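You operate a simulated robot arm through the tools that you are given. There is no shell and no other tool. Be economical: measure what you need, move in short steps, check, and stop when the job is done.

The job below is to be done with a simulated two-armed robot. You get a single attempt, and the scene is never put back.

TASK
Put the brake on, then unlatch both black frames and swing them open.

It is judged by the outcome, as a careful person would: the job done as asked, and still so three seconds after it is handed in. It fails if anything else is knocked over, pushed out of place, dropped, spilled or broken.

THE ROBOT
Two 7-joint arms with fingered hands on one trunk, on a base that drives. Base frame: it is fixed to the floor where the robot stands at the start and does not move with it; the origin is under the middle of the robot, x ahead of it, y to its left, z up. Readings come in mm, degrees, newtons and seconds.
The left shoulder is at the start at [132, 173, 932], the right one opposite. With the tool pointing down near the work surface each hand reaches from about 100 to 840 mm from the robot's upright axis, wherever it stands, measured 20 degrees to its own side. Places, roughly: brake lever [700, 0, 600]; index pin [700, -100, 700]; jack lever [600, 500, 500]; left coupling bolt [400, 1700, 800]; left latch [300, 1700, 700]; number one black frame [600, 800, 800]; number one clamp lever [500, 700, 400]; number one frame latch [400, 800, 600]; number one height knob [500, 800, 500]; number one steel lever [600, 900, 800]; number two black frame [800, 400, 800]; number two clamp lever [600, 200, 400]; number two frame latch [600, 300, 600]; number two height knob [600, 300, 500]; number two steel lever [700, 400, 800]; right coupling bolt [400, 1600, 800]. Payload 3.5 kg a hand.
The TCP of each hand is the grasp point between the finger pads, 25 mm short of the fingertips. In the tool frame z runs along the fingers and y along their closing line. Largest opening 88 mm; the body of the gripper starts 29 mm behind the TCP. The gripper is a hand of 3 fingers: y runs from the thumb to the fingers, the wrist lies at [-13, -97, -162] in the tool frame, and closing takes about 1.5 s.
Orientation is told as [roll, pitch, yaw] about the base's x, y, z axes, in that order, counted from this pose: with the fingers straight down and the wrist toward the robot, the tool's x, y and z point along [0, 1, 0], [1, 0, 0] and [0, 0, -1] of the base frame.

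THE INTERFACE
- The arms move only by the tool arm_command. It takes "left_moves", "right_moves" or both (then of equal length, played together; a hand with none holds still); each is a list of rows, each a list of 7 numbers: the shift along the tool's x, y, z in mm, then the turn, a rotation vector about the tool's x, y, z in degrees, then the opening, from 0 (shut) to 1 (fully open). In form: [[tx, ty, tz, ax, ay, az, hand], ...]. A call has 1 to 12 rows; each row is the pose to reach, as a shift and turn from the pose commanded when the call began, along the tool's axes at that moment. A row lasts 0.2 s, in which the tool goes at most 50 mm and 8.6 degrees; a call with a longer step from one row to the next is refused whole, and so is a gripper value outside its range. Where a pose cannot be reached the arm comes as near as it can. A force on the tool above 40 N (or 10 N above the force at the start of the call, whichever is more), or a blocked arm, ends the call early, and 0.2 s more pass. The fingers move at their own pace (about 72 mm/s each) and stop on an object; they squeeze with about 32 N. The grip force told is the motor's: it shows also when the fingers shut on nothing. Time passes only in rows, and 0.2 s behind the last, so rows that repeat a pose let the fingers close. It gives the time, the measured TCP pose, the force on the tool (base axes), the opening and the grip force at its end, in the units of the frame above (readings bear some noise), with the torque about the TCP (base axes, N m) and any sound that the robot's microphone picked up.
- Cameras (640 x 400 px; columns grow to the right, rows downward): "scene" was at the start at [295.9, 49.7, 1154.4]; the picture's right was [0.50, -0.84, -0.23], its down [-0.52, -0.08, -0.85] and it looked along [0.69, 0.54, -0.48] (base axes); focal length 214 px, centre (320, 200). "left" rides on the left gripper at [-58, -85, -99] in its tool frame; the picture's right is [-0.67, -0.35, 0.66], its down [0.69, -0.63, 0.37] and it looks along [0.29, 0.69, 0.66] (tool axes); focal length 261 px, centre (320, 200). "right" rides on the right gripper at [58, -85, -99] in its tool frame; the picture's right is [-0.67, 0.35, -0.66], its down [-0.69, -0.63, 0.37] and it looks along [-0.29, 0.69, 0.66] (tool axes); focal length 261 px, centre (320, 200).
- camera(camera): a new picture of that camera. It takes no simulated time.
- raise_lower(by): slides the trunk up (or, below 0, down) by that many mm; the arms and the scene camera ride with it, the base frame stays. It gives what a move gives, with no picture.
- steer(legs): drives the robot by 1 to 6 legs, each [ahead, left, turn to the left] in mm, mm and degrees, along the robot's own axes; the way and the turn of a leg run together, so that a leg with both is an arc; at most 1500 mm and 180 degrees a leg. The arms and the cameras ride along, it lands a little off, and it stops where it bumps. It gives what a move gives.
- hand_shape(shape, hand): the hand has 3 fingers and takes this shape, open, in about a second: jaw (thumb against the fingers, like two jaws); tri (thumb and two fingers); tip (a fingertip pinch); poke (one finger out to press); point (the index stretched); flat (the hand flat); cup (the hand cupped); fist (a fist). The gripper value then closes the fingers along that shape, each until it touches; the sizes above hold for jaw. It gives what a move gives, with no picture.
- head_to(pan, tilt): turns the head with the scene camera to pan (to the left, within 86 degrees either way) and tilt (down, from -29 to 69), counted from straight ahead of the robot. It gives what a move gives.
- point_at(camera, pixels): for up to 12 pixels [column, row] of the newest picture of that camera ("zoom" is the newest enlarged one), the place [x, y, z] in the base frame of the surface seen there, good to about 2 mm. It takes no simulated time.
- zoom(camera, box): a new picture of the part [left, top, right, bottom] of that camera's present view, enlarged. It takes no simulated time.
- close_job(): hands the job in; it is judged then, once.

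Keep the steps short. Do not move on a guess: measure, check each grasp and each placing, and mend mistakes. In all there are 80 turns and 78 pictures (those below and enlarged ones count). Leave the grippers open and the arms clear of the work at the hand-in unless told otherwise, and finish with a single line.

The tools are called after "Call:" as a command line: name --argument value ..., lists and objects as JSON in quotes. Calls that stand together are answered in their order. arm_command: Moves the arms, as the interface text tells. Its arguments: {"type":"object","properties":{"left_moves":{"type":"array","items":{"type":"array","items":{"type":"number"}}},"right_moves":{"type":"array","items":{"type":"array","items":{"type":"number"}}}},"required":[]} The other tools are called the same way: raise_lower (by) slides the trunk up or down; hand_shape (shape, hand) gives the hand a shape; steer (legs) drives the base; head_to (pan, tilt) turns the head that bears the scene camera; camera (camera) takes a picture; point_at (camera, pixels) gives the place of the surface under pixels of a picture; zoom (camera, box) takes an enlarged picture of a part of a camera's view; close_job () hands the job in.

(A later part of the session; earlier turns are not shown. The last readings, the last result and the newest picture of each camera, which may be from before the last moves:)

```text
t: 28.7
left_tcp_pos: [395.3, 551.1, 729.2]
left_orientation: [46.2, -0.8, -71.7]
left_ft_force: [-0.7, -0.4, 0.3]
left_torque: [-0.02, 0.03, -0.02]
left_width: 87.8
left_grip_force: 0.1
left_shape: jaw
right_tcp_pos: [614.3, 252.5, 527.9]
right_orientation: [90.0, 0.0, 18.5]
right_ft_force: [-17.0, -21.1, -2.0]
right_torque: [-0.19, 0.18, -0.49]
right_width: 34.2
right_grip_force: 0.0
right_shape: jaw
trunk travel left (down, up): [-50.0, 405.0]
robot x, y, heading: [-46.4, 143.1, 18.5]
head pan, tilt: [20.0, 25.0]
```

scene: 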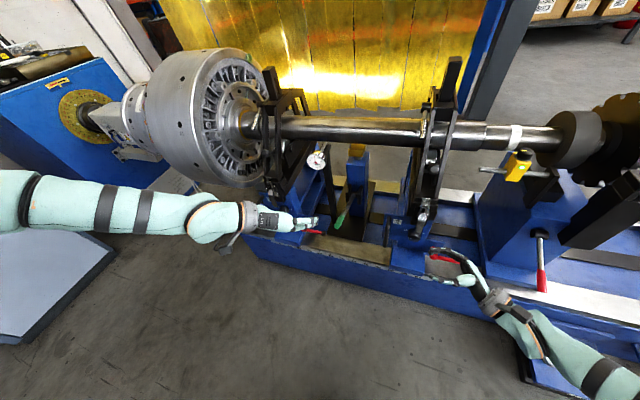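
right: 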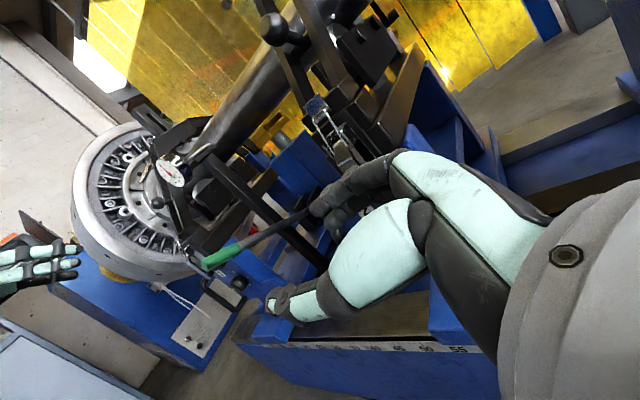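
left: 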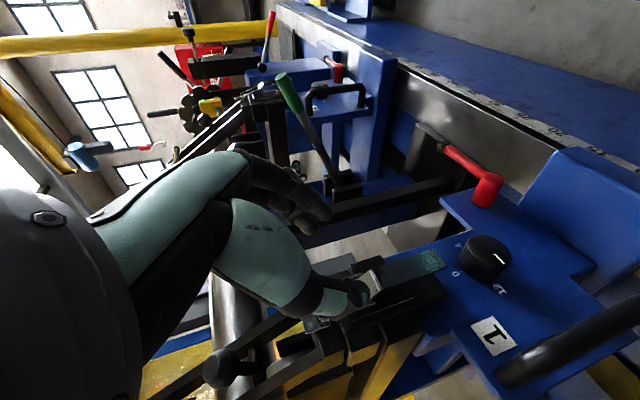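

The hand had not retreated fully and the fingers now touch something (27 N). I back the hand off at once and look.

Call:
arm_command --right_moves '[[0, -15, 0, 0, 0, 0, 0.45], [0, -28, 0, 0, 0, 0, 0.45]]'

Call:
zoom --camera "scene" --box '[360, 190, 500, 310]'

Call:
zoom --camera "right" --box '[160, 60, 480, 260]'

```text
t: 29.3
left_tcp_pos: [394.8, 550.0, 728.9]
left_orientation: [46.2, -0.9, -71.8]
left_ft_force: [-0.3, -0.7, 0.6]
left_torque: [-0.01, -0.01, 0.02]
left_width: 87.6
left_grip_force: 0.0
left_shape: jaw
right_tcp_pos: [598.7, 247.8, 512.8]
right_orientation: [90.0, -0.1, 18.4]
right_ft_force: [0.5, 0.3, 0.4]
right_torque: [-0.01, -0.03, 0.01]
right_width: 39.7
right_grip_force: 0.2
right_shape: jaw
right hand out of reach, approached as far as the arm can: row 1, 2
trunk travel left (down, up): [-50.0, 405.0]
robot x, y, heading: [-44.0, 147.4, 18.6]
head pan, tilt: [20.0, 25.0]
```

```text
3.33 times, centred on (430, 250) of scene
```

zoom: 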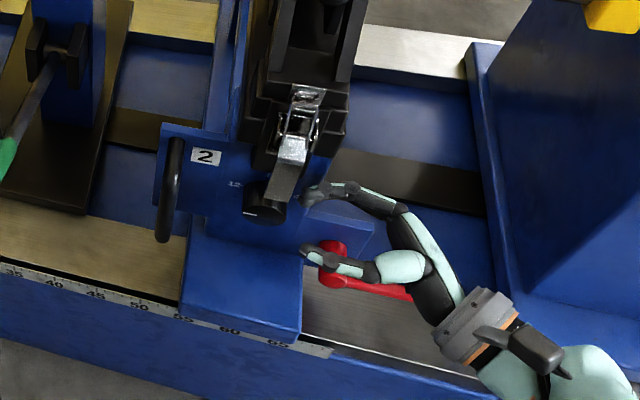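

```text
2.00 times, centred on (320, 160) of right
```

zoom: 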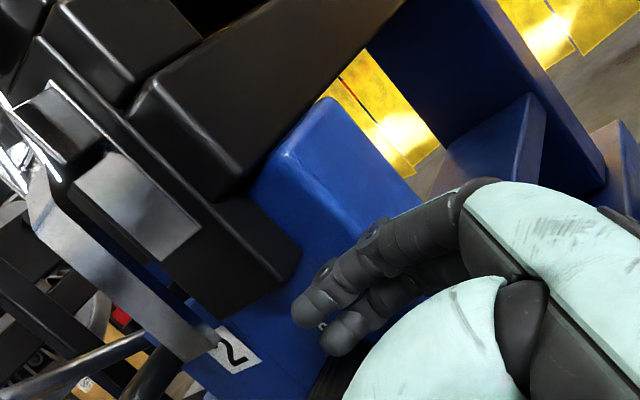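

No harm visible; knob mark unchanged. I try to raise the hand back to z≈546 at d≈-10 (tool X +33, Y -5).

Call:
arm_command --right_moves '[[12, -3, 0, 0, 0, 0, 0.45], [24, -6, 0, 0, 0, 0, 0.45], [33, -6, 0, 0, 0, 0, 0.45]]'

```text
t: 30.1
left_tcp_pos: [395.9, 551.5, 729.1]
left_orientation: [46.2, -0.7, -71.6]
left_ft_force: [-0.1, 0.9, 0.2]
left_torque: [-0.01, -0.03, 0.0]
left_width: 87.3
left_grip_force: 0.1
left_shape: jaw
right_tcp_pos: [612.1, 249.2, 523.5]
right_orientation: [90.0, 0.2, 18.6]
right_ft_force: [-7.0, -5.7, -2.6]
right_torque: [-0.13, 0.14, -0.09]
right_width: 37.6
right_grip_force: 0.1
right_shape: jaw
right hand out of reach, approached as far as the arm can: row 1, 2, 3
trunk travel left (down, up): [-50.0, 405.0]
robot x, y, heading: [-41.6, 149.9, 18.3]
head pan, tilt: [20.0, 25.0]
```

The pattern suggests the arm is stretched straight (singular). I drive back 90 mm to clear the machine, then will bend the arm, lower the trunk, and stand closer. I also measure the bed's front edge.

Call:
steer --legs '[[-90, 0, 0]]'

Call:
arm_command --right_moves '[[15, -25, 0, 0, 0, 0, 0.45], [30, -50, 0, 0, 0, 0, 0.45], [45, -75, 0, 0, 0, 0, 0.45], [60, -100, 0, 0, 0, 0, 0.45], [75, -120, 0, 0, 0, 0, 0.45], [90, -140, 0, 0, 0, 0, 0.45]]'

Call:
head_to --pan 0 --tilt 55

Call:
camera --camera "scene"

```text
t: 31.2
left_tcp_pos: [310.0, 523.1, 728.5]
left_orientation: [46.3, -0.8, -71.6]
left_ft_force: [0.6, -0.6, 0.4]
left_torque: [0.0, 0.04, 0.01]
left_width: 87.3
left_grip_force: 0.0
left_shape: jaw
right_tcp_pos: [528.6, 220.8, 525.6]
right_orientation: [90.0, -0.1, 18.6]
right_ft_force: [0.1, -0.5, -1.2]
right_torque: [0.0, -0.01, 0.0]
right_width: 39.5
right_grip_force: 0.1
right_shape: jaw
trunk travel left (down, up): [-50.0, 405.0]
robot x, y, heading: [-132.7, 116.8, 18.8]
head pan, tilt: [20.0, 25.0]
```

```text
t: 32.6
left_tcp_pos: [310.2, 523.6, 728.7]
left_orientation: [46.3, -0.8, -71.5]
left_ft_force: [-0.5, -0.7, 0.0]
left_torque: [0.0, 0.0, -0.01]
left_width: 87.4
left_grip_force: 0.1
left_shape: jaw
right_tcp_pos: [512.2, 212.1, 509.7]
right_orientation: [90.0, 0.0, 18.7]
right_ft_force: [-0.8, -0.2, -0.1]
right_torque: [0.01, 0.0, -0.01]
right_width: 39.8
right_grip_force: 0.0
right_shape: jaw
right hand out of reach, approached as far as the arm can: row 1, 2, 3, 4, 5, 6
trunk travel left (down, up): [-50.0, 405.0]
robot x, y, heading: [-129.9, 120.0, 18.9]
head pan, tilt: [20.0, 25.0]
```

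```text
t: 33.6
left_tcp_pos: [311.2, 523.6, 727.2]
left_orientation: [46.2, -0.9, -71.5]
left_ft_force: [0.6, -0.5, 0.5]
left_torque: [0.02, 0.01, -0.01]
left_width: 87.9
left_grip_force: 0.1
left_shape: jaw
right_tcp_pos: [511.2, 212.2, 508.2]
right_orientation: [90.0, 0.0, 18.6]
right_ft_force: [0.6, -0.6, 0.1]
right_torque: [0.0, 0.03, -0.03]
right_width: 39.3
right_grip_force: 0.2
right_shape: jaw
trunk travel left (down, up): [-50.0, 405.0]
robot x, y, heading: [-132.6, 120.1, 18.5]
head pan, tilt: [0.0, 55.0]
```

```text
39 pictures are left
```

scene: 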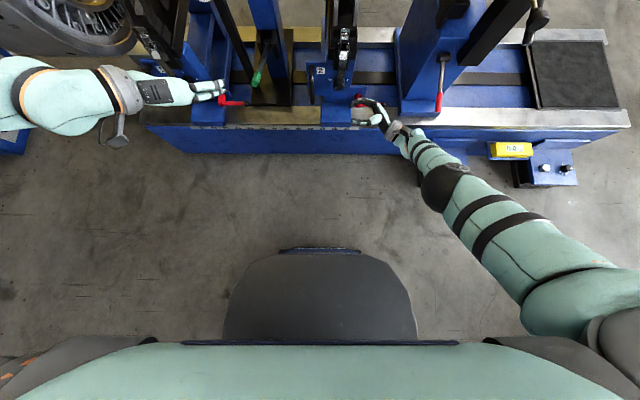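

Confirmed: the right arm is straight. I undo the wrist turn while lifting and retreating, to get the elbow bent again.

Call:
arm_command --right_moves '[[31, -15, -6, 0, -8.2, 0, 0.6], [62, -30, -12, 0, -16.4, 0, 0.6], [93, -45, -18, 0, -24.6, 0, 0.6], [124, -60, -24, 0, -32.8, 0, 0.6], [155, -75, -30, 0, -41, 0, 0.6], [186, -90, -36, 0, -49.2, 0, 0.6], [217, -105, -42, 0, -57.4, 0, 0.6], [248, -120, -48, 0, -65.6, 0, 0.6], [279, -135, -54, 0, -73.8, 0, 0.6], [310, -150, -60, 0, -82, 0, 0.6], [340, -160, -62, 0, -90, 0, 0.6]]'

Call:
point_at --camera "scene" --pixels '[[320, 150], [250, 150], [320, 250], [320, 300], [515, 165], [400, 290]]'

```text
t: 35.4
left_tcp_pos: [311.4, 523.8, 727.9]
left_orientation: [46.2, -0.8, -71.8]
left_ft_force: [0.5, 0.0, -1.0]
left_torque: [0.04, 0.02, -0.01]
left_width: 87.8
left_grip_force: 0.0
left_shape: jaw
right_tcp_pos: [703.9, 167.8, 630.3]
right_orientation: [26.3, 2.8, 19.5]
right_ft_force: [-1.7, -2.1, -14.0]
right_torque: [0.27, 0.24, -0.06]
right_width: 52.5
right_grip_force: 0.0
right_shape: jaw
right hand out of reach, approached as far as the arm can: row 1, 2, 3, 4, 5, 6, 7, 8
trunk travel left (down, up): [-50.0, 405.0]
robot x, y, heading: [-131.0, 117.4, 18.6]
head pan, tilt: [0.0, 55.0]
stopped in row 8 (right hand): the force on the tool passed its limit at 143 N (the readings are from after the stop); the commanded pose is now the measured one
```

```text
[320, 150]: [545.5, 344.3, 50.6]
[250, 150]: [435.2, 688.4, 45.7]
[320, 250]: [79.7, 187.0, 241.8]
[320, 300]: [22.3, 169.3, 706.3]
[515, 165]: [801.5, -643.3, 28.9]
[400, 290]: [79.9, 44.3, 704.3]
```

A collision: the straight arm swung forward into the machine (143 N peak). I look carefully at what it touches.

Call:
head_to --pan -10 --tilt 30

Call:
camera --camera "scene"

Call:
zoom --camera "scene" --box '[240, 60, 440, 220]'

```text
t: 36.3
left_tcp_pos: [311.2, 523.7, 727.8]
left_orientation: [46.1, -0.8, -71.8]
left_ft_force: [0.2, 0.1, 0.0]
left_torque: [0.02, 0.02, 0.01]
left_width: 87.7
left_grip_force: 0.1
left_shape: jaw
right_tcp_pos: [705.2, 165.6, 631.1]
right_orientation: [26.5, 2.7, 19.7]
right_ft_force: [-23.6, -6.5, -23.3]
right_torque: [0.66, -0.92, -0.43]
right_width: 52.9
right_grip_force: 0.0
right_shape: jaw
trunk travel left (down, up): [-50.0, 405.0]
robot x, y, heading: [-128.9, 118.5, 18.7]
head pan, tilt: [-10.0, 30.0]
```

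```text
38 pictures are left
```

scene: 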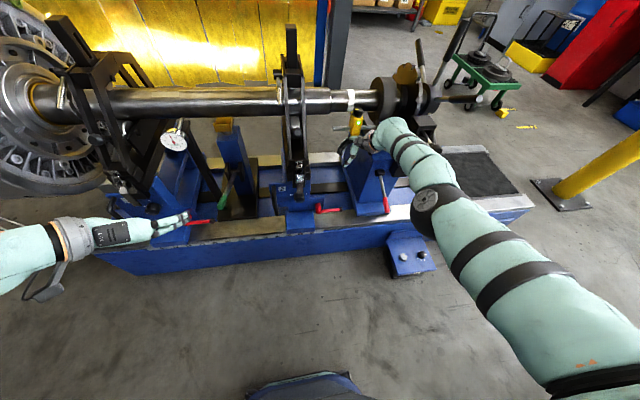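

```text
2.50 times, centred on (340, 140) of scene
```

zoom: 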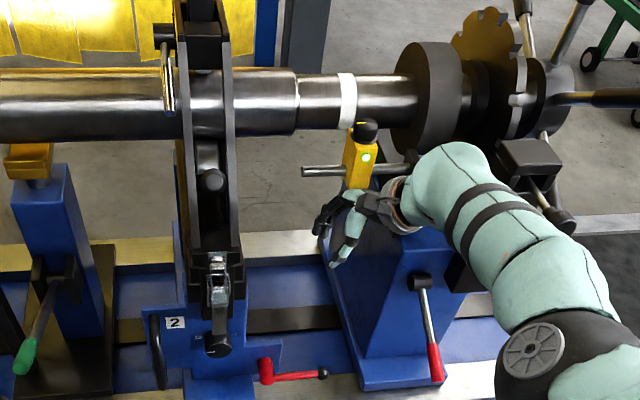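

The hand is pressing near the yellow sensor box on its rod. Driving straight back relieves it (force is toward -x). I back off 250 mm.

Call:
steer --legs '[[-250, 0, 0]]'

Call:
zoom --camera "scene" --box '[240, 60, 440, 220]'

```text
t: 38.1
left_tcp_pos: [75.4, 445.1, 728.1]
left_orientation: [46.3, -0.9, -71.8]
left_ft_force: [0.4, 0.1, 0.5]
left_torque: [0.01, 0.0, 0.01]
left_width: 87.6
left_grip_force: 0.1
left_shape: jaw
right_tcp_pos: [470.8, 88.1, 635.2]
right_orientation: [26.6, 2.4, 19.4]
right_ft_force: [0.1, 0.7, 0.4]
right_torque: [0.0, 0.03, 0.03]
right_width: 52.7
right_grip_force: 0.1
right_shape: jaw
trunk travel left (down, up): [-50.0, 405.0]
robot x, y, heading: [-362.7, 39.0, 18.5]
head pan, tilt: [-10.0, 30.0]
```

```text
2.50 times, centred on (340, 140) of scene
```

zoom: 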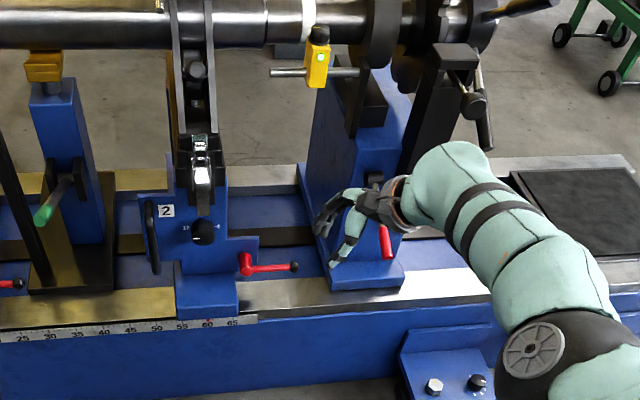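

The yellow sensor and rod look unchanged. Now in free space I command the right hand back to fingers-down, up and toward me, to bend the elbow.

Call:
arm_command --right_moves '[[0, -20, -25, 0, -5, 0, 0.6], [0, -40, -50, 0, -10, 0, 0.6], [0, -60, -75, 0, -15, 0, 0.6], [0, -80, -100, 0, -20, 0, 0.6], [0, -100, -125, 0, -26, 0, 0.6], [0, -120, -150, 0, -26, 0, 0.6], [0, -140, -175, 0, -26, 0, 0.6], [0, -160, -200, 0, -26, 0, 0.6], [0, -180, -225, 0, -26, 0, 0.6], [0, -200, -250, 0, -26, 0, 0.6], [0, -200, -250, 0, -26, 0, 0.6]]'

Call:
camera --camera "scene"

```text
t: 40.5
left_tcp_pos: [76.1, 445.0, 729.0]
left_orientation: [46.2, -1.0, -71.7]
left_ft_force: [0.1, 0.0, -0.8]
left_torque: [-0.03, 0.01, 0.01]
left_width: 87.4
left_grip_force: 0.2
left_shape: jaw
right_tcp_pos: [511.9, -77.6, 899.9]
right_orientation: [2.9, 2.2, 21.2]
right_ft_force: [0.2, 0.3, -0.3]
right_torque: [-0.01, 0.0, 0.04]
right_width: 52.8
right_grip_force: 0.0
right_shape: jaw
right hand out of reach, approached as far as the arm can: row 1, 2, 3, 4, 5, 6, 7, 8, 9, 10, 11
trunk travel left (down, up): [-50.0, 405.0]
robot x, y, heading: [-367.7, 38.3, 18.3]
head pan, tilt: [-10.0, 30.0]
```

```text
35 pictures are left
```

scene: 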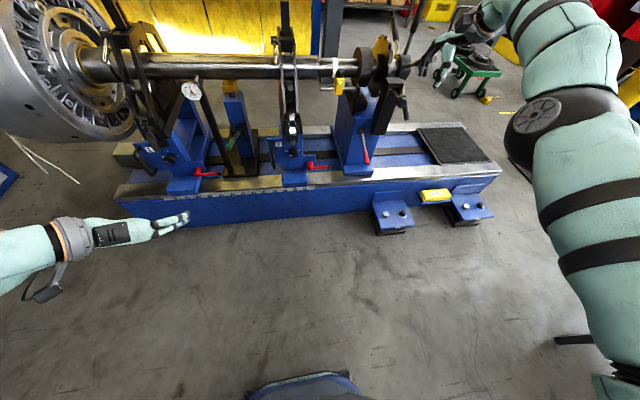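

The elbow appears to be bending now. I command toward a comfortable pose in front of me (back ~320, left ~238).

Call:
arm_command --right_moves '[[24, -32, 0, 0, 0, 0, 0.6], [48, -64, 0, 0, 0, 0, 0.6], [72, -96, 0, 0, 0, 0, 0.6], [96, -128, 0, 0, 0, 0, 0.6], [120, -160, 0, 0, 0, 0, 0.6], [144, -192, 0, 0, 0, 0, 0.6], [168, -224, 0, 0, 0, 0, 0.6], [192, -256, 0, 0, 0, 0, 0.6], [215, -288, 0, 0, 0, 0, 0.6], [238, -318, 0, 0, 0, 0, 0.6]]'

```text
t: 42.7
left_tcp_pos: [76.1, 444.6, 727.9]
left_orientation: [46.1, -0.9, -71.7]
left_ft_force: [-0.5, -1.3, 0.8]
left_torque: [0.0, -0.01, 0.04]
left_width: 87.6
left_grip_force: 0.0
left_shape: jaw
right_tcp_pos: [512.3, -77.1, 901.3]
right_orientation: [2.9, 2.3, 21.1]
right_ft_force: [-0.4, 0.2, -0.1]
right_torque: [0.0, 0.03, -0.01]
right_width: 52.8
right_grip_force: 0.0
right_shape: jaw
right hand out of reach, approached as far as the arm can: row 1, 2, 3, 4, 5, 6, 7, 8, 9, 10
trunk travel left (down, up): [-50.0, 405.0]
robot x, y, heading: [-365.7, 43.8, 18.3]
head pan, tilt: [-10.0, 30.0]
```

No motion: my commanded target had run too far inward. I walk the command back the same way and see whether the hand follows.

Call:
arm_command --right_moves '[[-24, 32, 0, 0, 0, 0, 0.6], [-48, 64, 0, 0, 0, 0, 0.6], [-72, 96, 0, 0, 0, 0, 0.6]]'

```text
t: 43.5
left_tcp_pos: [76.1, 444.3, 728.4]
left_orientation: [46.2, -0.9, -71.7]
left_ft_force: [-0.4, 0.2, 0.0]
left_torque: [0.0, -0.03, 0.03]
left_width: 87.7
left_grip_force: 0.2
left_shape: jaw
right_tcp_pos: [515.3, -100.5, 891.7]
right_orientation: [2.8, 2.3, 21.0]
right_ft_force: [0.0, -0.5, 0.4]
right_torque: [-0.06, 0.02, 0.01]
right_width: 52.6
right_grip_force: 0.0
right_shape: jaw
right hand out of reach, approached as far as the arm can: row 1, 2, 3
trunk travel left (down, up): [-50.0, 405.0]
robot x, y, heading: [-369.8, 40.6, 18.5]
head pan, tilt: [-10.0, 30.0]
```

The command seems clipped to the measured pose. I try a tangential move: down and left.

Call:
arm_command --right_moves '[[20, 0, 30, 0, 0, 0, 0.6], [40, 0, 60, 0, 0, 0, 0.6], [60, 0, 90, 0, 0, 0, 0.6], [80, 0, 120, 0, 0, 0, 0.6]]'

Call:
raise_lower --by -45

```text
t: 44.5
left_tcp_pos: [77.4, 444.1, 727.4]
left_orientation: [46.1, -0.9, -71.7]
left_ft_force: [-0.4, -0.1, 1.4]
left_torque: [0.02, 0.01, 0.0]
left_width: 87.4
left_grip_force: 0.1
left_shape: jaw
right_tcp_pos: [520.4, -20.2, 783.0]
right_orientation: [4.2, 2.2, 21.9]
right_ft_force: [-0.1, -0.5, -0.2]
right_torque: [0.0, -0.01, 0.01]
right_width: 52.6
right_grip_force: 0.0
right_shape: jaw
right hand out of reach, approached as far as the arm can: row 1, 2, 3, 4
trunk travel left (down, up): [-50.0, 405.0]
robot x, y, heading: [-365.4, 39.8, 18.4]
head pan, tilt: [-10.0, 30.0]
```

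```text
t: 45.4
left_tcp_pos: [74.3, 444.3, 684.7]
left_orientation: [46.3, -0.9, -71.8]
left_ft_force: [0.4, 0.4, -0.5]
left_torque: [0.0, -0.02, 0.02]
left_width: 87.6
left_grip_force: 0.0
left_shape: jaw
right_tcp_pos: [525.4, -18.1, 656.7]
right_orientation: [4.6, 7.7, 21.8]
right_ft_force: [0.3, 0.3, 0.4]
right_torque: [0.03, -0.03, 0.01]
right_width: 52.8
right_grip_force: 0.0
right_shape: jaw
trunk travel left (down, up): [-5.0, 450.0]
robot x, y, heading: [-367.3, 39.7, 18.3]
head pan, tilt: [-10.0, 30.0]
```

I try straight back toward me with small steps.

Call:
arm_command --right_moves '[[0, -40, -10, 0, 0, 0, 0.6], [0, -80, -20, 0, 0, 0, 0.6], [0, -120, -30, 0, 0, 0, 0.6], [0, -160, -40, 0, 0, 0, 0.6]]'

Call:
head_to --pan -40 --tilt 30

Call:
camera --camera "scene"

```text
t: 46.4
left_tcp_pos: [75.5, 444.0, 684.1]
left_orientation: [46.3, -0.9, -71.7]
left_ft_force: [-0.8, 0.5, 0.1]
left_torque: [0.03, 0.01, -0.03]
left_width: 87.7
left_grip_force: 0.0
left_shape: jaw
right_tcp_pos: [531.8, -65.4, 698.4]
right_orientation: [4.6, 7.8, 22.0]
right_ft_force: [-0.5, 0.3, -0.3]
right_torque: [0.02, -0.01, -0.01]
right_width: 52.7
right_grip_force: 0.1
right_shape: jaw
right hand out of reach, approached as far as the arm can: row 1, 2, 3, 4
trunk travel left (down, up): [-5.0, 450.0]
robot x, y, heading: [-368.1, 36.4, 18.4]
head pan, tilt: [-10.0, 30.0]
```

```text
t: 47.3
left_tcp_pos: [76.2, 443.5, 684.0]
left_orientation: [46.1, -0.9, -71.7]
left_ft_force: [-0.4, 0.5, 0.1]
left_torque: [0.01, 0.02, -0.01]
left_width: 87.3
left_grip_force: 0.0
left_shape: jaw
right_tcp_pos: [531.1, -64.2, 698.3]
right_orientation: [4.4, 7.8, 22.0]
right_ft_force: [0.3, -0.1, 0.6]
right_torque: [-0.02, 0.01, 0.01]
right_width: 52.8
right_grip_force: 0.1
right_shape: jaw
trunk travel left (down, up): [-5.0, 450.0]
robot x, y, heading: [-367.6, 40.7, 18.2]
head pan, tilt: [-40.0, 30.0]
```

```text
34 pictures are left
```

scene: 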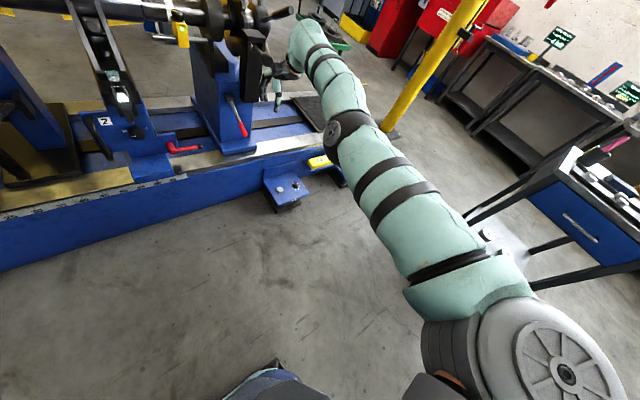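

The arm is dead straight with the elbow axis roughly vertical, so a sideways-left move should make the elbow flex. The machine is ≥90 mm beyond reach here, so I sweep left and back.

Call:
arm_command --right_moves '[[40, -15, 0, 0, 0, 0, 0.6], [80, -30, 0, 0, 0, 0, 0.6], [120, -45, 0, 0, 0, 0, 0.6], [160, -60, 0, 0, 0, 0, 0.6], [200, -80, 0, 0, 0, 0, 0.6], [240, -100, 0, 0, 0, 0, 0.6], [280, -130, 0, 0, 0, 0, 0.6], [310, -160, 0, 0, 0, 0, 0.6]]'

```text
t: 49.1
left_tcp_pos: [75.0, 444.4, 684.2]
left_orientation: [46.4, -0.8, -71.7]
left_ft_force: [-0.1, 0.0, -0.1]
left_torque: [0.01, 0.01, 0.04]
left_width: 87.6
left_grip_force: 0.0
left_shape: jaw
right_tcp_pos: [464.8, 171.9, 777.3]
right_orientation: [11.5, 10.0, 27.0]
right_ft_force: [-0.2, 0.8, 0.4]
right_torque: [-0.03, 0.01, -0.01]
right_width: 52.8
right_grip_force: 0.2
right_shape: jaw
right hand out of reach, approached as far as the arm can: row 1, 2, 3, 4, 5, 6, 7, 8
trunk travel left (down, up): [-5.0, 450.0]
robot x, y, heading: [-370.6, 37.6, 18.6]
head pan, tilt: [-40.0, 30.0]
```

Still straight. I now add a wrist curl (fingers turned toward me) with the retreat, which should force the forearm to bend.

Call:
arm_command --right_moves '[[0, -30, 0, 8, 0, 0, 0.6], [0, -60, 0, 16, 0, 0, 0.6], [0, -90, 0, 24, 0, 0, 0.6], [0, -120, 0, 32, 0, 0, 0.6], [0, -150, 0, 40, 0, 0, 0.6], [0, -180, 0, 48, 0, 0, 0.6], [0, -210, 0, 56, 0, 0, 0.6], [0, -240, 0, 64, 0, 0, 0.6]]'

Call:
camera --camera "scene"

```text
t: 50.9
left_tcp_pos: [74.5, 442.8, 682.9]
left_orientation: [46.3, -0.8, -71.8]
left_ft_force: [-0.3, 1.5, -0.6]
left_torque: [0.0, -0.02, -0.02]
left_width: 87.8
left_grip_force: 0.0
left_shape: jaw
right_tcp_pos: [250.5, 59.9, 817.5]
right_orientation: [36.6, 70.6, 60.1]
right_ft_force: [0.6, 0.5, 0.8]
right_torque: [-0.03, -0.02, 0.08]
right_width: 52.8
right_grip_force: 0.1
right_shape: jaw
right hand out of reach, approached as far as the arm can: row 1, 2, 3, 4, 5
trunk travel left (down, up): [-5.0, 450.0]
robot x, y, heading: [-363.5, 41.4, 18.2]
head pan, tilt: [-40.0, 30.0]
```

```text
33 pictures are left
```

scene: 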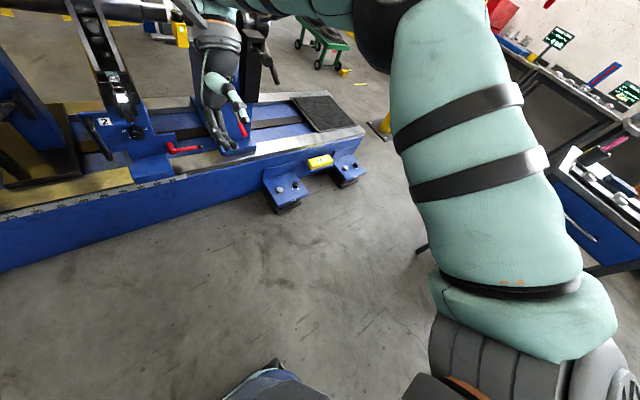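

The elbow is bent again – good. Now I uncurl to fingers-down while pulling in to a comfortable place close in front.

Call:
arm_command --right_moves '[[0, -7, 11, -8.2, -0.6, 1.4, 0.6], [-1, -14, 22, -16.4, -1.2, 2.9, 0.6], [-1, -21, 33, -24.6, -1.8, 4.3, 0.6], [-1, -28, 44, -32.8, -2.4, 5.8, 0.6], [-2, -35, 55, -41, -3, 7.2, 0.6], [-2, -42, 66, -49.2, -3.6, 8.7, 0.6], [-2, -49, 77, -57.4, -4.2, 10.1, 0.6], [-3, -56, 88, -65.6, -4.8, 11.6, 0.6], [-3, -63, 97, -74.5, -5.5, 13.1, 0.6]]'

```text
refused: row 9 steps farther than a row can; nothing moved
```

Call:
arm_command --right_moves '[[0, -7, 11, -8.2, -0.6, 1.4, 0.6], [-1, -14, 22, -16.4, -1.2, 2.9, 0.6], [-1, -21, 33, -24.6, -1.8, 4.3, 0.6], [-1, -28, 44, -32.8, -2.4, 5.8, 0.6], [-2, -35, 55, -41, -3, 7.2, 0.6], [-2, -42, 66, -49.2, -3.6, 8.7, 0.6], [-2, -49, 77, -57.4, -4.2, 10.1, 0.6], [-3, -56, 88, -65.6, -4.8, 11.6, 0.6], [-3, -60, 93, -70, -5.2, 12.3, 0.6], [-3, -63, 97, -74.5, -5.5, 13.1, 0.6]]'

```text
t: 53.1
left_tcp_pos: [80.8, 445.3, 677.8]
left_orientation: [45.9, -0.9, -71.7]
left_ft_force: [0.5, -0.3, -0.3]
left_torque: [-0.03, 0.01, -0.02]
left_width: 87.7
left_grip_force: 0.1
left_shape: jaw
right_tcp_pos: [370.2, 157.5, 1067.4]
right_orientation: [3.3, 6.3, 21.0]
right_ft_force: [0.6, -0.4, -1.5]
right_torque: [-0.02, 0.04, 0.02]
right_width: 52.9
right_grip_force: 0.1
right_shape: jaw
right hand out of reach, approached as far as the arm can: row 2, 3, 4, 5, 6, 7, 8, 9, 10
trunk travel left (down, up): [-5.0, 450.0]
robot x, y, heading: [-366.9, 41.9, 18.5]
head pan, tilt: [-40.0, 30.0]
```

It straightened again. I repeat the curl with retreat, and next will pull in deeply before any turning.

Call:
arm_command --right_moves '[[0, -30, 10, 8, 0, 0, 0.6], [0, -60, 20, 16, 0, 0, 0.6], [0, -90, 30, 24, 0, 0, 0.6], [0, -120, 40, 32, 0, 0, 0.6], [0, -150, 50, 40, 0, 0, 0.6], [0, -180, 60, 48, 0, 0, 0.6], [0, -210, 70, 56, 0, 0, 0.6], [0, -240, 90, 64, 0, 0, 0.6], [0, -260, 120, 64, 0, 0, 0.6], [0, -280, 150, 64, 0, 0, 0.6], [0, -300, 180, 64, 0, 0, 0.6], [0, -310, 210, 64, 0, 0, 0.6]]'

```text
t: 55.7
left_tcp_pos: [76.2, 442.8, 682.6]
left_orientation: [46.1, -0.9, -71.8]
left_ft_force: [-0.1, 1.0, -0.2]
left_torque: [-0.02, 0.0, -0.01]
left_width: 87.8
left_grip_force: 0.0
left_shape: jaw
right_tcp_pos: [28.2, 51.8, 910.7]
right_orientation: [9.5, 69.6, 29.6]
right_ft_force: [0.4, 0.6, 0.9]
right_torque: [-0.01, -0.03, -0.01]
right_width: 52.6
right_grip_force: 0.1
right_shape: jaw
right hand out of reach, approached as far as the arm can: row 1, 2, 3, 4, 12
trunk travel left (down, up): [-5.0, 450.0]
robot x, y, heading: [-368.4, 42.0, 18.5]
head pan, tilt: [-40.0, 30.0]
```

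Now strongly bent. I uncurl keeping the wrist itself close in (wrist target ~400 mm ahead).

Call:
arm_command --right_moves '[[-9, 5, -14, -7.8, -0.2, 0.4, 0.6], [-18, 12, -26, -15.6, -0.4, 0.8, 0.6], [-27, 22, -38, -23.4, -0.5, 1.3, 0.6], [-36, 33, -50, -31.2, -0.7, 1.7, 0.6], [-45, 46, -60, -39, -0.9, 2.1, 0.6], [-54, 60, -68, -46.8, -1, 2.6, 0.6], [-63, 75, -75, -54.6, -1.2, 3, 0.6], [-72, 90, -80, -62.4, -1.4, 3.5, 0.6], [-80, 104, -85, -69.9, -1.5, 3.9, 0.6]]'

Call:
camera --camera "scene"

```text
t: 57.7
left_tcp_pos: [75.4, 444.5, 684.2]
left_orientation: [46.2, -0.9, -71.7]
left_ft_force: [0.1, 0.7, 0.7]
left_torque: [0.0, 0.02, 0.01]
left_width: 87.7
left_grip_force: 0.0
left_shape: jaw
right_tcp_pos: [282.4, 206.1, 1124.8]
right_orientation: [1.2, 5.6, 19.8]
right_ft_force: [0.8, -0.3, 0.2]
right_torque: [-0.03, -0.02, 0.0]
right_width: 52.8
right_grip_force: 0.0
right_shape: jaw
right hand out of reach, approached as far as the arm can: row 1, 2, 3, 4, 5, 6, 7, 8, 9
trunk travel left (down, up): [-5.0, 450.0]
robot x, y, heading: [-364.7, 40.8, 18.6]
head pan, tilt: [-40.0, 30.0]
```

```text
32 pictures are left
```

scene: 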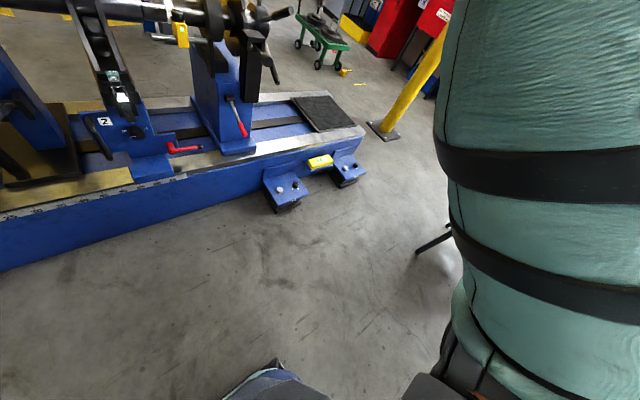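

The wrist limit keeps straightening the elbow. Fingers-left needs the forearm coming from the right, so I try turning about tool Y now (as in the earlier success) with retreat and descent.

Call:
arm_command --right_moves '[[-5, -20, 25, 0, 7.5, 0, 0.6], [-10, -40, 50, 0, 15, 0, 0.6], [-15, -60, 75, 0, 22.5, 0, 0.6], [-20, -80, 100, 0, 30, 0, 0.6], [-25, -100, 125, 0, 37.5, 0, 0.6], [-30, -120, 150, 0, 45, 0, 0.6], [-35, -140, 175, 0, 52.5, 0, 0.6], [-40, -160, 200, 0, 60, 0, 0.6], [-40, -180, 230, 0, 67.5, 0, 0.6], [-40, -190, 260, 0, 75, 0, 0.6], [-40, -200, 290, 0, 82.5, 0, 0.6], [-40, -200, 320, 0, 90, 0, 0.6]]'

Call:
camera --camera "scene"

```text
t: 60.3
left_tcp_pos: [77.3, 446.3, 679.8]
left_orientation: [46.1, -1.0, -71.7]
left_ft_force: [1.1, 1.3, -0.2]
left_torque: [0.02, -0.03, 0.01]
left_width: 87.8
left_grip_force: 0.0
left_shape: jaw
right_tcp_pos: [138.4, 82.8, 859.5]
right_orientation: [89.8, 3.0, 24.1]
right_ft_force: [3.6, -0.5, -0.3]
right_torque: [0.03, 0.04, 0.17]
right_width: 52.7
right_grip_force: 0.1
right_shape: jaw
right hand out of reach, approached as far as the arm can: row 1, 2, 3, 4, 5, 6, 7, 8, 9, 10, 11, 12
trunk travel left (down, up): [-5.0, 450.0]
robot x, y, heading: [-366.8, 40.9, 18.3]
head pan, tilt: [-40.0, 30.0]
```

```text
31 pictures are left
```

scene: 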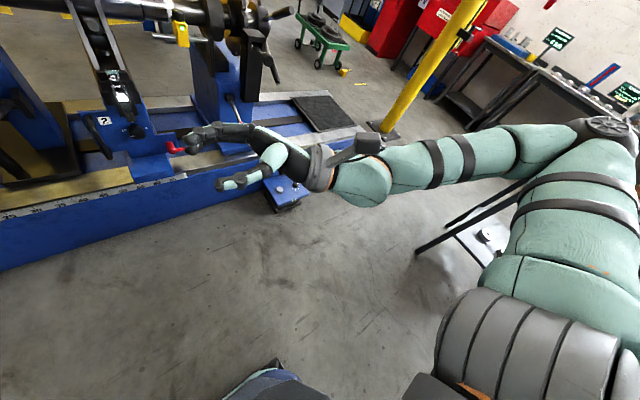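

Now the elbow is properly bent, out to the right, with fingers pointing left. I lower the hand in steps, and correct the small yaw (5.7°).

Call:
arm_command --right_moves '[[-40, 0, 0, -2, 0, 0, 0.6], [-80, 0, 0, -4, 0, 0, 0.6], [-120, 0, 0, -5.7, 3, 0, 0.6], [-160, 0, 0, -5.7, 3, 0, 0.6]]'

```text
t: 61.3
left_tcp_pos: [76.2, 444.3, 683.6]
left_orientation: [46.2, -0.9, -71.7]
left_ft_force: [0.0, -0.3, -0.2]
left_torque: [-0.03, 0.0, -0.01]
left_width: 87.5
left_grip_force: 0.0
left_shape: jaw
right_tcp_pos: [130.1, 77.7, 706.3]
right_orientation: [93.9, 5.3, 16.8]
right_ft_force: [-0.5, 0.0, -0.3]
right_torque: [0.03, 0.02, 0.03]
right_width: 52.8
right_grip_force: 0.0
right_shape: jaw
trunk travel left (down, up): [-5.0, 450.0]
robot x, y, heading: [-366.5, 39.7, 18.5]
head pan, tilt: [-40.0, 30.0]
```

Good, fully reachable. I trim the orientation and go down to z≈547.

Call:
arm_command --right_moves '[[-40, 0, 0, 0.5, -1, -1.5, 0.45], [-80, 0, 0, 1, -2, -3, 0.45], [-120, 0, 0, 1.5, -3, -4.5, 0.45], [-159, 0, 0, 1.7, -3.9, -5.3, 0.45]]'

Call:
head_to --pan 5 --tilt 30

Call:
camera --camera "scene"

```text
t: 62.3
left_tcp_pos: [76.4, 443.8, 683.2]
left_orientation: [46.2, -0.8, -71.8]
left_ft_force: [0.7, -0.1, 0.2]
left_torque: [0.01, 0.0, -0.01]
left_width: 87.9
left_grip_force: 0.0
left_shape: jaw
right_tcp_pos: [107.7, 83.1, 549.9]
right_orientation: [90.0, 0.1, 18.4]
right_ft_force: [0.1, 0.7, 0.7]
right_torque: [0.0, -0.01, 0.01]
right_width: 39.9
right_grip_force: 0.1
right_shape: jaw
trunk travel left (down, up): [-5.0, 450.0]
robot x, y, heading: [-361.8, 41.2, 18.3]
head pan, tilt: [-40.0, 30.0]
```

```text
t: 63.4
left_tcp_pos: [76.1, 443.9, 684.1]
left_orientation: [46.2, -0.9, -71.7]
left_ft_force: [0.4, 0.3, 0.6]
left_torque: [0.02, -0.01, -0.01]
left_width: 87.7
left_grip_force: 0.0
left_shape: jaw
right_tcp_pos: [107.3, 83.6, 549.3]
right_orientation: [90.0, 0.1, 18.5]
right_ft_force: [0.1, 0.3, 0.1]
right_torque: [-0.01, 0.02, 0.03]
right_width: 40.1
right_grip_force: 0.1
right_shape: jaw
trunk travel left (down, up): [-5.0, 450.0]
robot x, y, heading: [-364.8, 37.8, 18.4]
head pan, tilt: [5.0, 30.0]
```

```text
30 pictures are left
```

scene: 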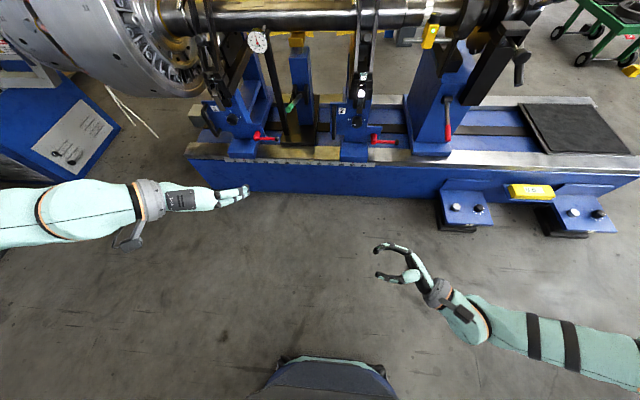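

Posture is good. Before driving forward, I check where the forearm runs so it stays clear of the lowered brake lever (tip ≈ [605,-11,500]).

Call:
point_at --camera "scene" --pixels '[[440, 285], [460, 300], [490, 302], [540, 318], [600, 335], [635, 345], [540, 345], [600, 365], [445, 134], [446, 125], [400, 262], [390, 246]]'

```text
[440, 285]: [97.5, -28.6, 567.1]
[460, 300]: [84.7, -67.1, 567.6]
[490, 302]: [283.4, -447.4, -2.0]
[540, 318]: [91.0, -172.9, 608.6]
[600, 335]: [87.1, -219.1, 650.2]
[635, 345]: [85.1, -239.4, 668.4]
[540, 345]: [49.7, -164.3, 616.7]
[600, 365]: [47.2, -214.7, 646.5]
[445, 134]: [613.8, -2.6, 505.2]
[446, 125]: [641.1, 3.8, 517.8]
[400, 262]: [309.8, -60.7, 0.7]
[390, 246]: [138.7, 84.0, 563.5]
```

Forearm passes ≥40 mm from the lever in both depth and height. First I pull the left hand back 200 mm so it won't meet the dial gauge when I drive ahead.

Call:
arm_command --left_moves '[[-28, 0, -28, 0, 0, 0, 1], [-56, 0, -56, 0, 0, 0, 1], [-84, 0, -84, 0, 0, 0, 1], [-112, 0, -112, 0, 0, 0, 1], [-141, 0, -141, 0, 0, 0, 1]]'

```text
t: 64.6
left_tcp_pos: [12.2, 423.3, 682.2]
left_orientation: [46.1, -1.0, -71.7]
left_ft_force: [-1.0, 0.1, -0.6]
left_torque: [0.01, -0.03, -0.02]
left_width: 87.6
left_grip_force: 0.1
left_shape: jaw
left hand out of reach, approached as far as the arm can: row 2, 3, 4, 5
right_tcp_pos: [107.4, 83.3, 550.0]
right_orientation: [89.9, 0.2, 18.5]
right_ft_force: [-0.2, -0.3, 0.1]
right_torque: [-0.02, -0.01, 0.02]
right_width: 39.9
right_grip_force: 0.0
right_shape: jaw
trunk travel left (down, up): [-5.0, 450.0]
robot x, y, heading: [-364.9, 37.1, 18.5]
head pan, tilt: [5.0, 30.0]
```

Left hand will end ~100 mm short of the dial – acceptable. Drive 420 mm ahead.

Call:
steer --legs '[[415, 0, 0]]'

Call:
camera --camera "scene"

```text
t: 67.2
left_tcp_pos: [406.6, 555.0, 683.3]
left_orientation: [46.2, -0.9, -71.6]
left_ft_force: [0.7, 0.3, -0.5]
left_torque: [-0.01, -0.01, -0.01]
left_width: 87.4
left_grip_force: 0.0
left_shape: jaw
right_tcp_pos: [501.5, 215.8, 549.2]
right_orientation: [90.1, 0.2, 18.5]
right_ft_force: [0.5, 0.0, 0.9]
right_torque: [-0.01, 0.04, 0.0]
right_width: 39.9
right_grip_force: 0.0
right_shape: jaw
trunk travel left (down, up): [-5.0, 450.0]
robot x, y, heading: [29.9, 173.5, 18.3]
head pan, tilt: [5.0, 30.0]
```

```text
29 pictures are left
```

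scene: 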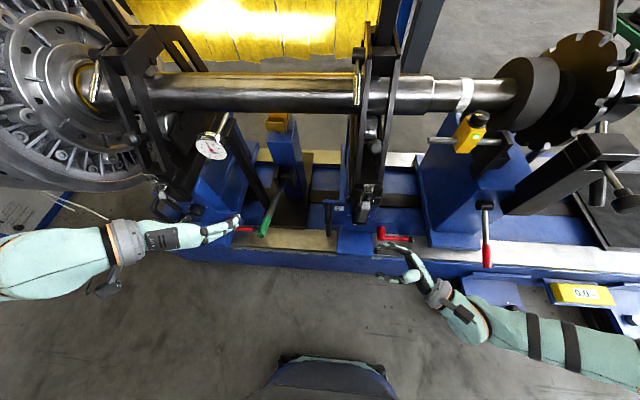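

Right hand is at d≈-106, s≈-46 from the latch grip point. I advance 95 mm and watch the forces.

Call:
arm_command --right_moves '[[0, 30, 0, 0, 0, 0, 0.45], [-2, 60, 0, 0, 0, 0, 0.45], [-3, 80, 0, 0, 0, 0, 0.45], [-3, 95, 0, 0, 0, 0, 0.45]]'

Call:
zoom --camera "scene" --box '[320, 170, 500, 290]'

Call:
zoom --camera "right" --box '[160, 60, 480, 260]'

```text
t: 68.2
left_tcp_pos: [405.9, 554.8, 682.2]
left_orientation: [46.2, -0.9, -71.6]
left_ft_force: [0.3, -0.7, 0.4]
left_torque: [-0.01, 0.0, -0.01]
left_width: 87.8
left_grip_force: 0.0
left_shape: jaw
right_tcp_pos: [592.7, 246.8, 544.7]
right_orientation: [90.0, 0.2, 18.5]
right_ft_force: [0.1, 1.1, -0.7]
right_torque: [0.02, 0.0, -0.02]
right_width: 40.0
right_grip_force: 0.1
right_shape: jaw
trunk travel left (down, up): [-5.0, 450.0]
robot x, y, heading: [30.9, 172.1, 18.6]
head pan, tilt: [5.0, 30.0]
```

```text
3.33 times, centred on (410, 230) of scene
```

zoom: 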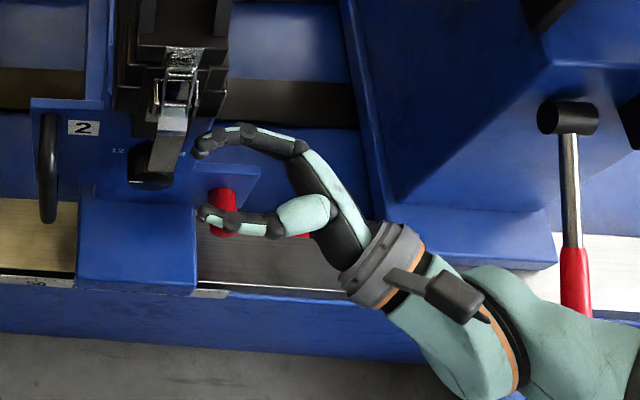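

```text
2.00 times, centred on (320, 160) of right
```

zoom: 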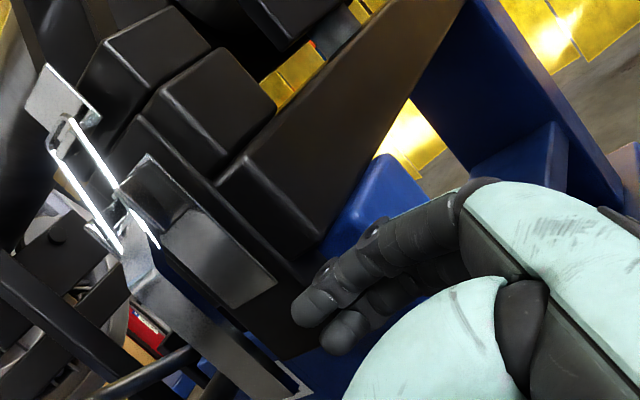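

Fingers are just behind the handle plane and right of it. I slide left 33 mm so the fingers pass behind the handle.

Call:
arm_command --right_moves '[[0, 0, 12, 0, 0, 0, 0.45], [0, 0, 24, 0, 0, 0, 0.45], [0, 0, 34, 0, 0, 0, 0.45]]'

Call:
zoom --camera "right" --box '[160, 60, 480, 260]'

```text
t: 69.0
left_tcp_pos: [405.5, 552.7, 684.4]
left_orientation: [46.3, -0.8, -71.7]
left_ft_force: [-0.6, 0.1, 0.4]
left_torque: [-0.01, 0.01, -0.01]
left_width: 87.8
left_grip_force: 0.1
left_shape: jaw
right_tcp_pos: [579.9, 275.3, 545.7]
right_orientation: [90.0, 0.2, 18.4]
right_ft_force: [-15.6, -34.3, -0.8]
right_torque: [-0.28, 0.15, -1.32]
right_width: 35.9
right_grip_force: 0.0
right_shape: jaw
trunk travel left (down, up): [-5.0, 450.0]
robot x, y, heading: [26.6, 173.9, 18.5]
head pan, tilt: [5.0, 30.0]
```

```text
2.00 times, centred on (320, 160) of right
```

zoom: 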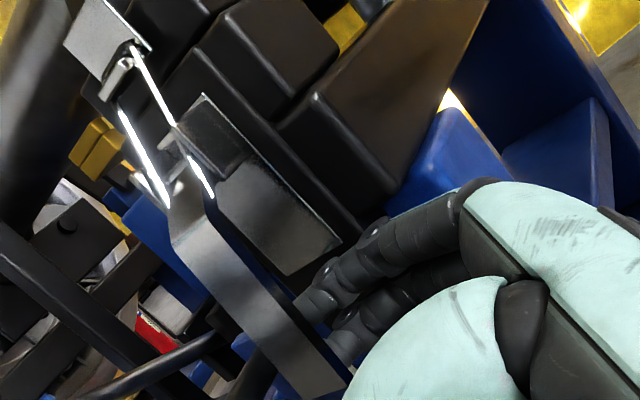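

Fingers touch the mounting block's edge (force ~28 N sideways). The block ends at z≈550, so I back off 12 mm, lower 13 mm to pass beneath it, and slide in again.

Call:
arm_command --right_moves '[[0, -3, -15, 0, 0, 0, 0.4], [-13, -3, -15, 0, 0, 0, 0.4], [-13, -2, -5, 0, 0, 0, 0.4], [-13, -2, 4, 0, 0, 0, 0.4]]'

Call:
zoom --camera "right" --box '[160, 60, 480, 260]'

```text
t: 70.0
left_tcp_pos: [406.5, 554.9, 682.1]
left_orientation: [46.2, -0.8, -71.6]
left_ft_force: [1.2, -0.1, 0.2]
left_torque: [0.02, 0.0, -0.01]
left_width: 87.7
left_grip_force: 0.1
left_shape: jaw
right_tcp_pos: [578.5, 278.8, 532.1]
right_orientation: [90.1, 0.2, 18.5]
right_ft_force: [0.2, -9.2, -7.2]
right_torque: [-0.07, 0.27, -0.43]
right_width: 35.8
right_grip_force: 0.1
right_shape: jaw
trunk travel left (down, up): [-5.0, 450.0]
robot x, y, heading: [27.2, 172.2, 18.4]
head pan, tilt: [5.0, 30.0]
```

```text
2.00 times, centred on (320, 160) of right
```

zoom: 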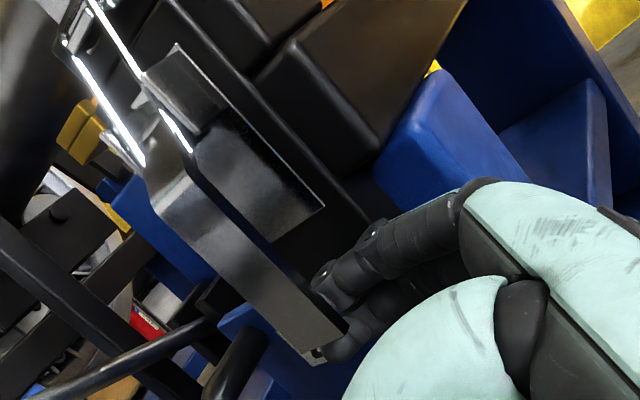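

Fingers now sit behind the handle. I pull it outward and up along its arc (pivot z≈602), turning the hand with it.

Call:
arm_command --right_moves '[[1, -11, 0, 0, 0, 7, 0.4], [4, -22, 0, 0, 0, 14, 0.4], [9, -32, 0, 0, 0, 21, 0.4], [15, -42, 0, 0, 0, 28, 0.4]]'

Call:
zoom --camera "right" --box '[160, 60, 480, 260]'

Call:
zoom --camera "scene" --box '[320, 160, 460, 270]'

```text
t: 71.0
left_tcp_pos: [404.2, 556.2, 683.5]
left_orientation: [46.1, -0.9, -71.6]
left_ft_force: [0.1, 0.7, 0.1]
left_torque: [0.0, -0.01, 0.01]
left_width: 87.5
left_grip_force: 0.1
left_shape: jaw
right_tcp_pos: [537.6, 267.9, 549.1]
right_orientation: [90.0, 28.2, 18.6]
right_ft_force: [0.4, 1.4, -0.7]
right_torque: [-0.01, -0.02, 0.01]
right_width: 36.1
right_grip_force: 0.2
right_shape: jaw
trunk travel left (down, up): [-5.0, 450.0]
robot x, y, heading: [27.1, 173.0, 18.5]
head pan, tilt: [5.0, 30.0]
```

```text
2.00 times, centred on (320, 160) of right
```

zoom: 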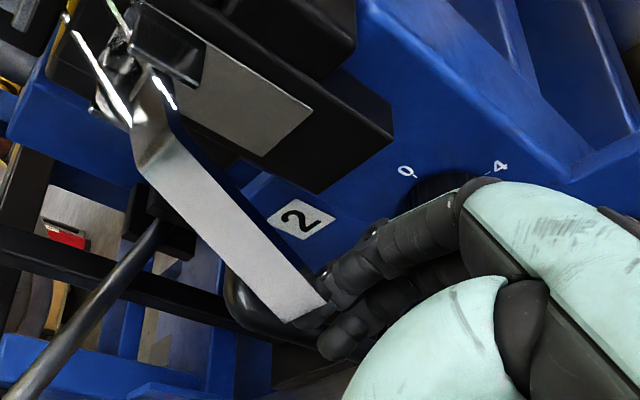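

```text
3.64 times, centred on (390, 215) of scene
```

zoom: 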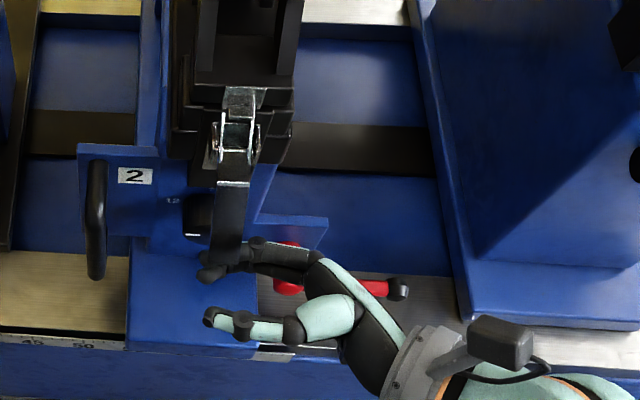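

The handle follows with almost no force. I continue the arc to about 120°.

Call:
arm_command --right_moves '[[4, -10, 0, 0, 0, 7, 0.4], [7.5, -20, 0, 0, 0, 14, 0.4], [15, -29.5, 0, 0, 0, 21, 0.4], [23, -37, 0, 0, 0, 28, 0.4], [32, -43.5, 0, 0, 0, 35, 0.4], [42.5, -48, 0, 0, 0, 42, 0.4], [54, -50, 0, 0, 0, 49, 0.4], [65, -50.5, 0, 0, 0, 56, 0.4]]'

Call:
zoom --camera "scene" --box '[320, 160, 460, 270]'

```text
t: 72.8
left_tcp_pos: [405.8, 555.6, 683.3]
left_orientation: [46.1, -0.9, -71.7]
left_ft_force: [0.9, -0.3, -0.6]
left_torque: [0.01, 0.02, -0.03]
left_width: 87.7
left_grip_force: 0.0
left_shape: jaw
right_tcp_pos: [524.7, 263.7, 630.3]
right_orientation: [89.7, 84.4, 18.3]
right_ft_force: [-1.7, -1.3, -3.5]
right_torque: [-0.1, 0.02, 0.04]
right_width: 38.3
right_grip_force: 0.0
right_shape: jaw
trunk travel left (down, up): [-5.0, 450.0]
robot x, y, heading: [29.9, 172.4, 18.6]
head pan, tilt: [5.0, 30.0]
```

```text
3.64 times, centred on (390, 215) of scene
```

zoom: 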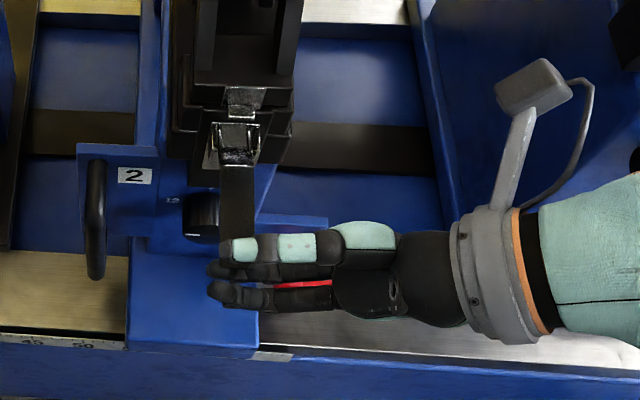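

The handle is now around horizontal or above, lightly loaded. I lift further and see whether the bail clears the hook.

Call:
arm_command --right_moves '[[7, -11, 0, 0, 0, 5, 0.45], [14, -21, 0, 0, 0, 10, 0.45], [24, -28, 0, 0, 0, 15, 0.45], [34, -33, 0, 0, 0, 20, 0.45]]'

Call:
zoom --camera "scene" --box '[330, 160, 430, 240]'

```text
t: 73.8
left_tcp_pos: [407.9, 555.4, 682.3]
left_orientation: [46.0, -0.8, -71.7]
left_ft_force: [0.2, 0.5, 0.7]
left_torque: [-0.01, 0.03, -0.05]
left_width: 87.8
left_grip_force: 0.1
left_shape: jaw
right_tcp_pos: [555.7, 271.9, 663.7]
right_orientation: [-89.6, 75.6, -161.3]
right_ft_force: [-8.6, -6.9, -30.3]
right_torque: [-0.35, 0.19, 0.03]
right_width: 47.2
right_grip_force: 0.1
right_shape: jaw
trunk travel left (down, up): [-5.0, 450.0]
robot x, y, heading: [29.5, 172.2, 18.4]
head pan, tilt: [5.0, 30.0]
```

```text
5.00 times, centred on (380, 200) of scene
```

zoom: 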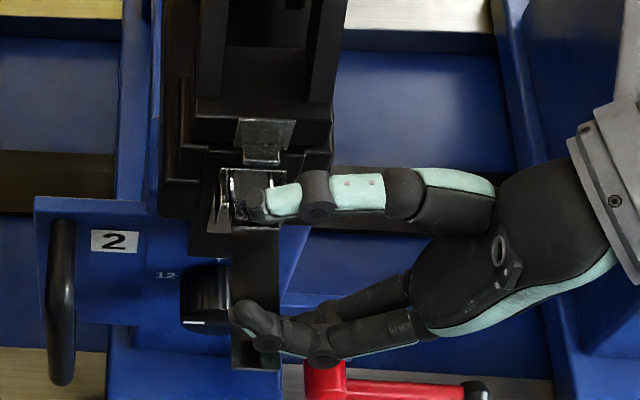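

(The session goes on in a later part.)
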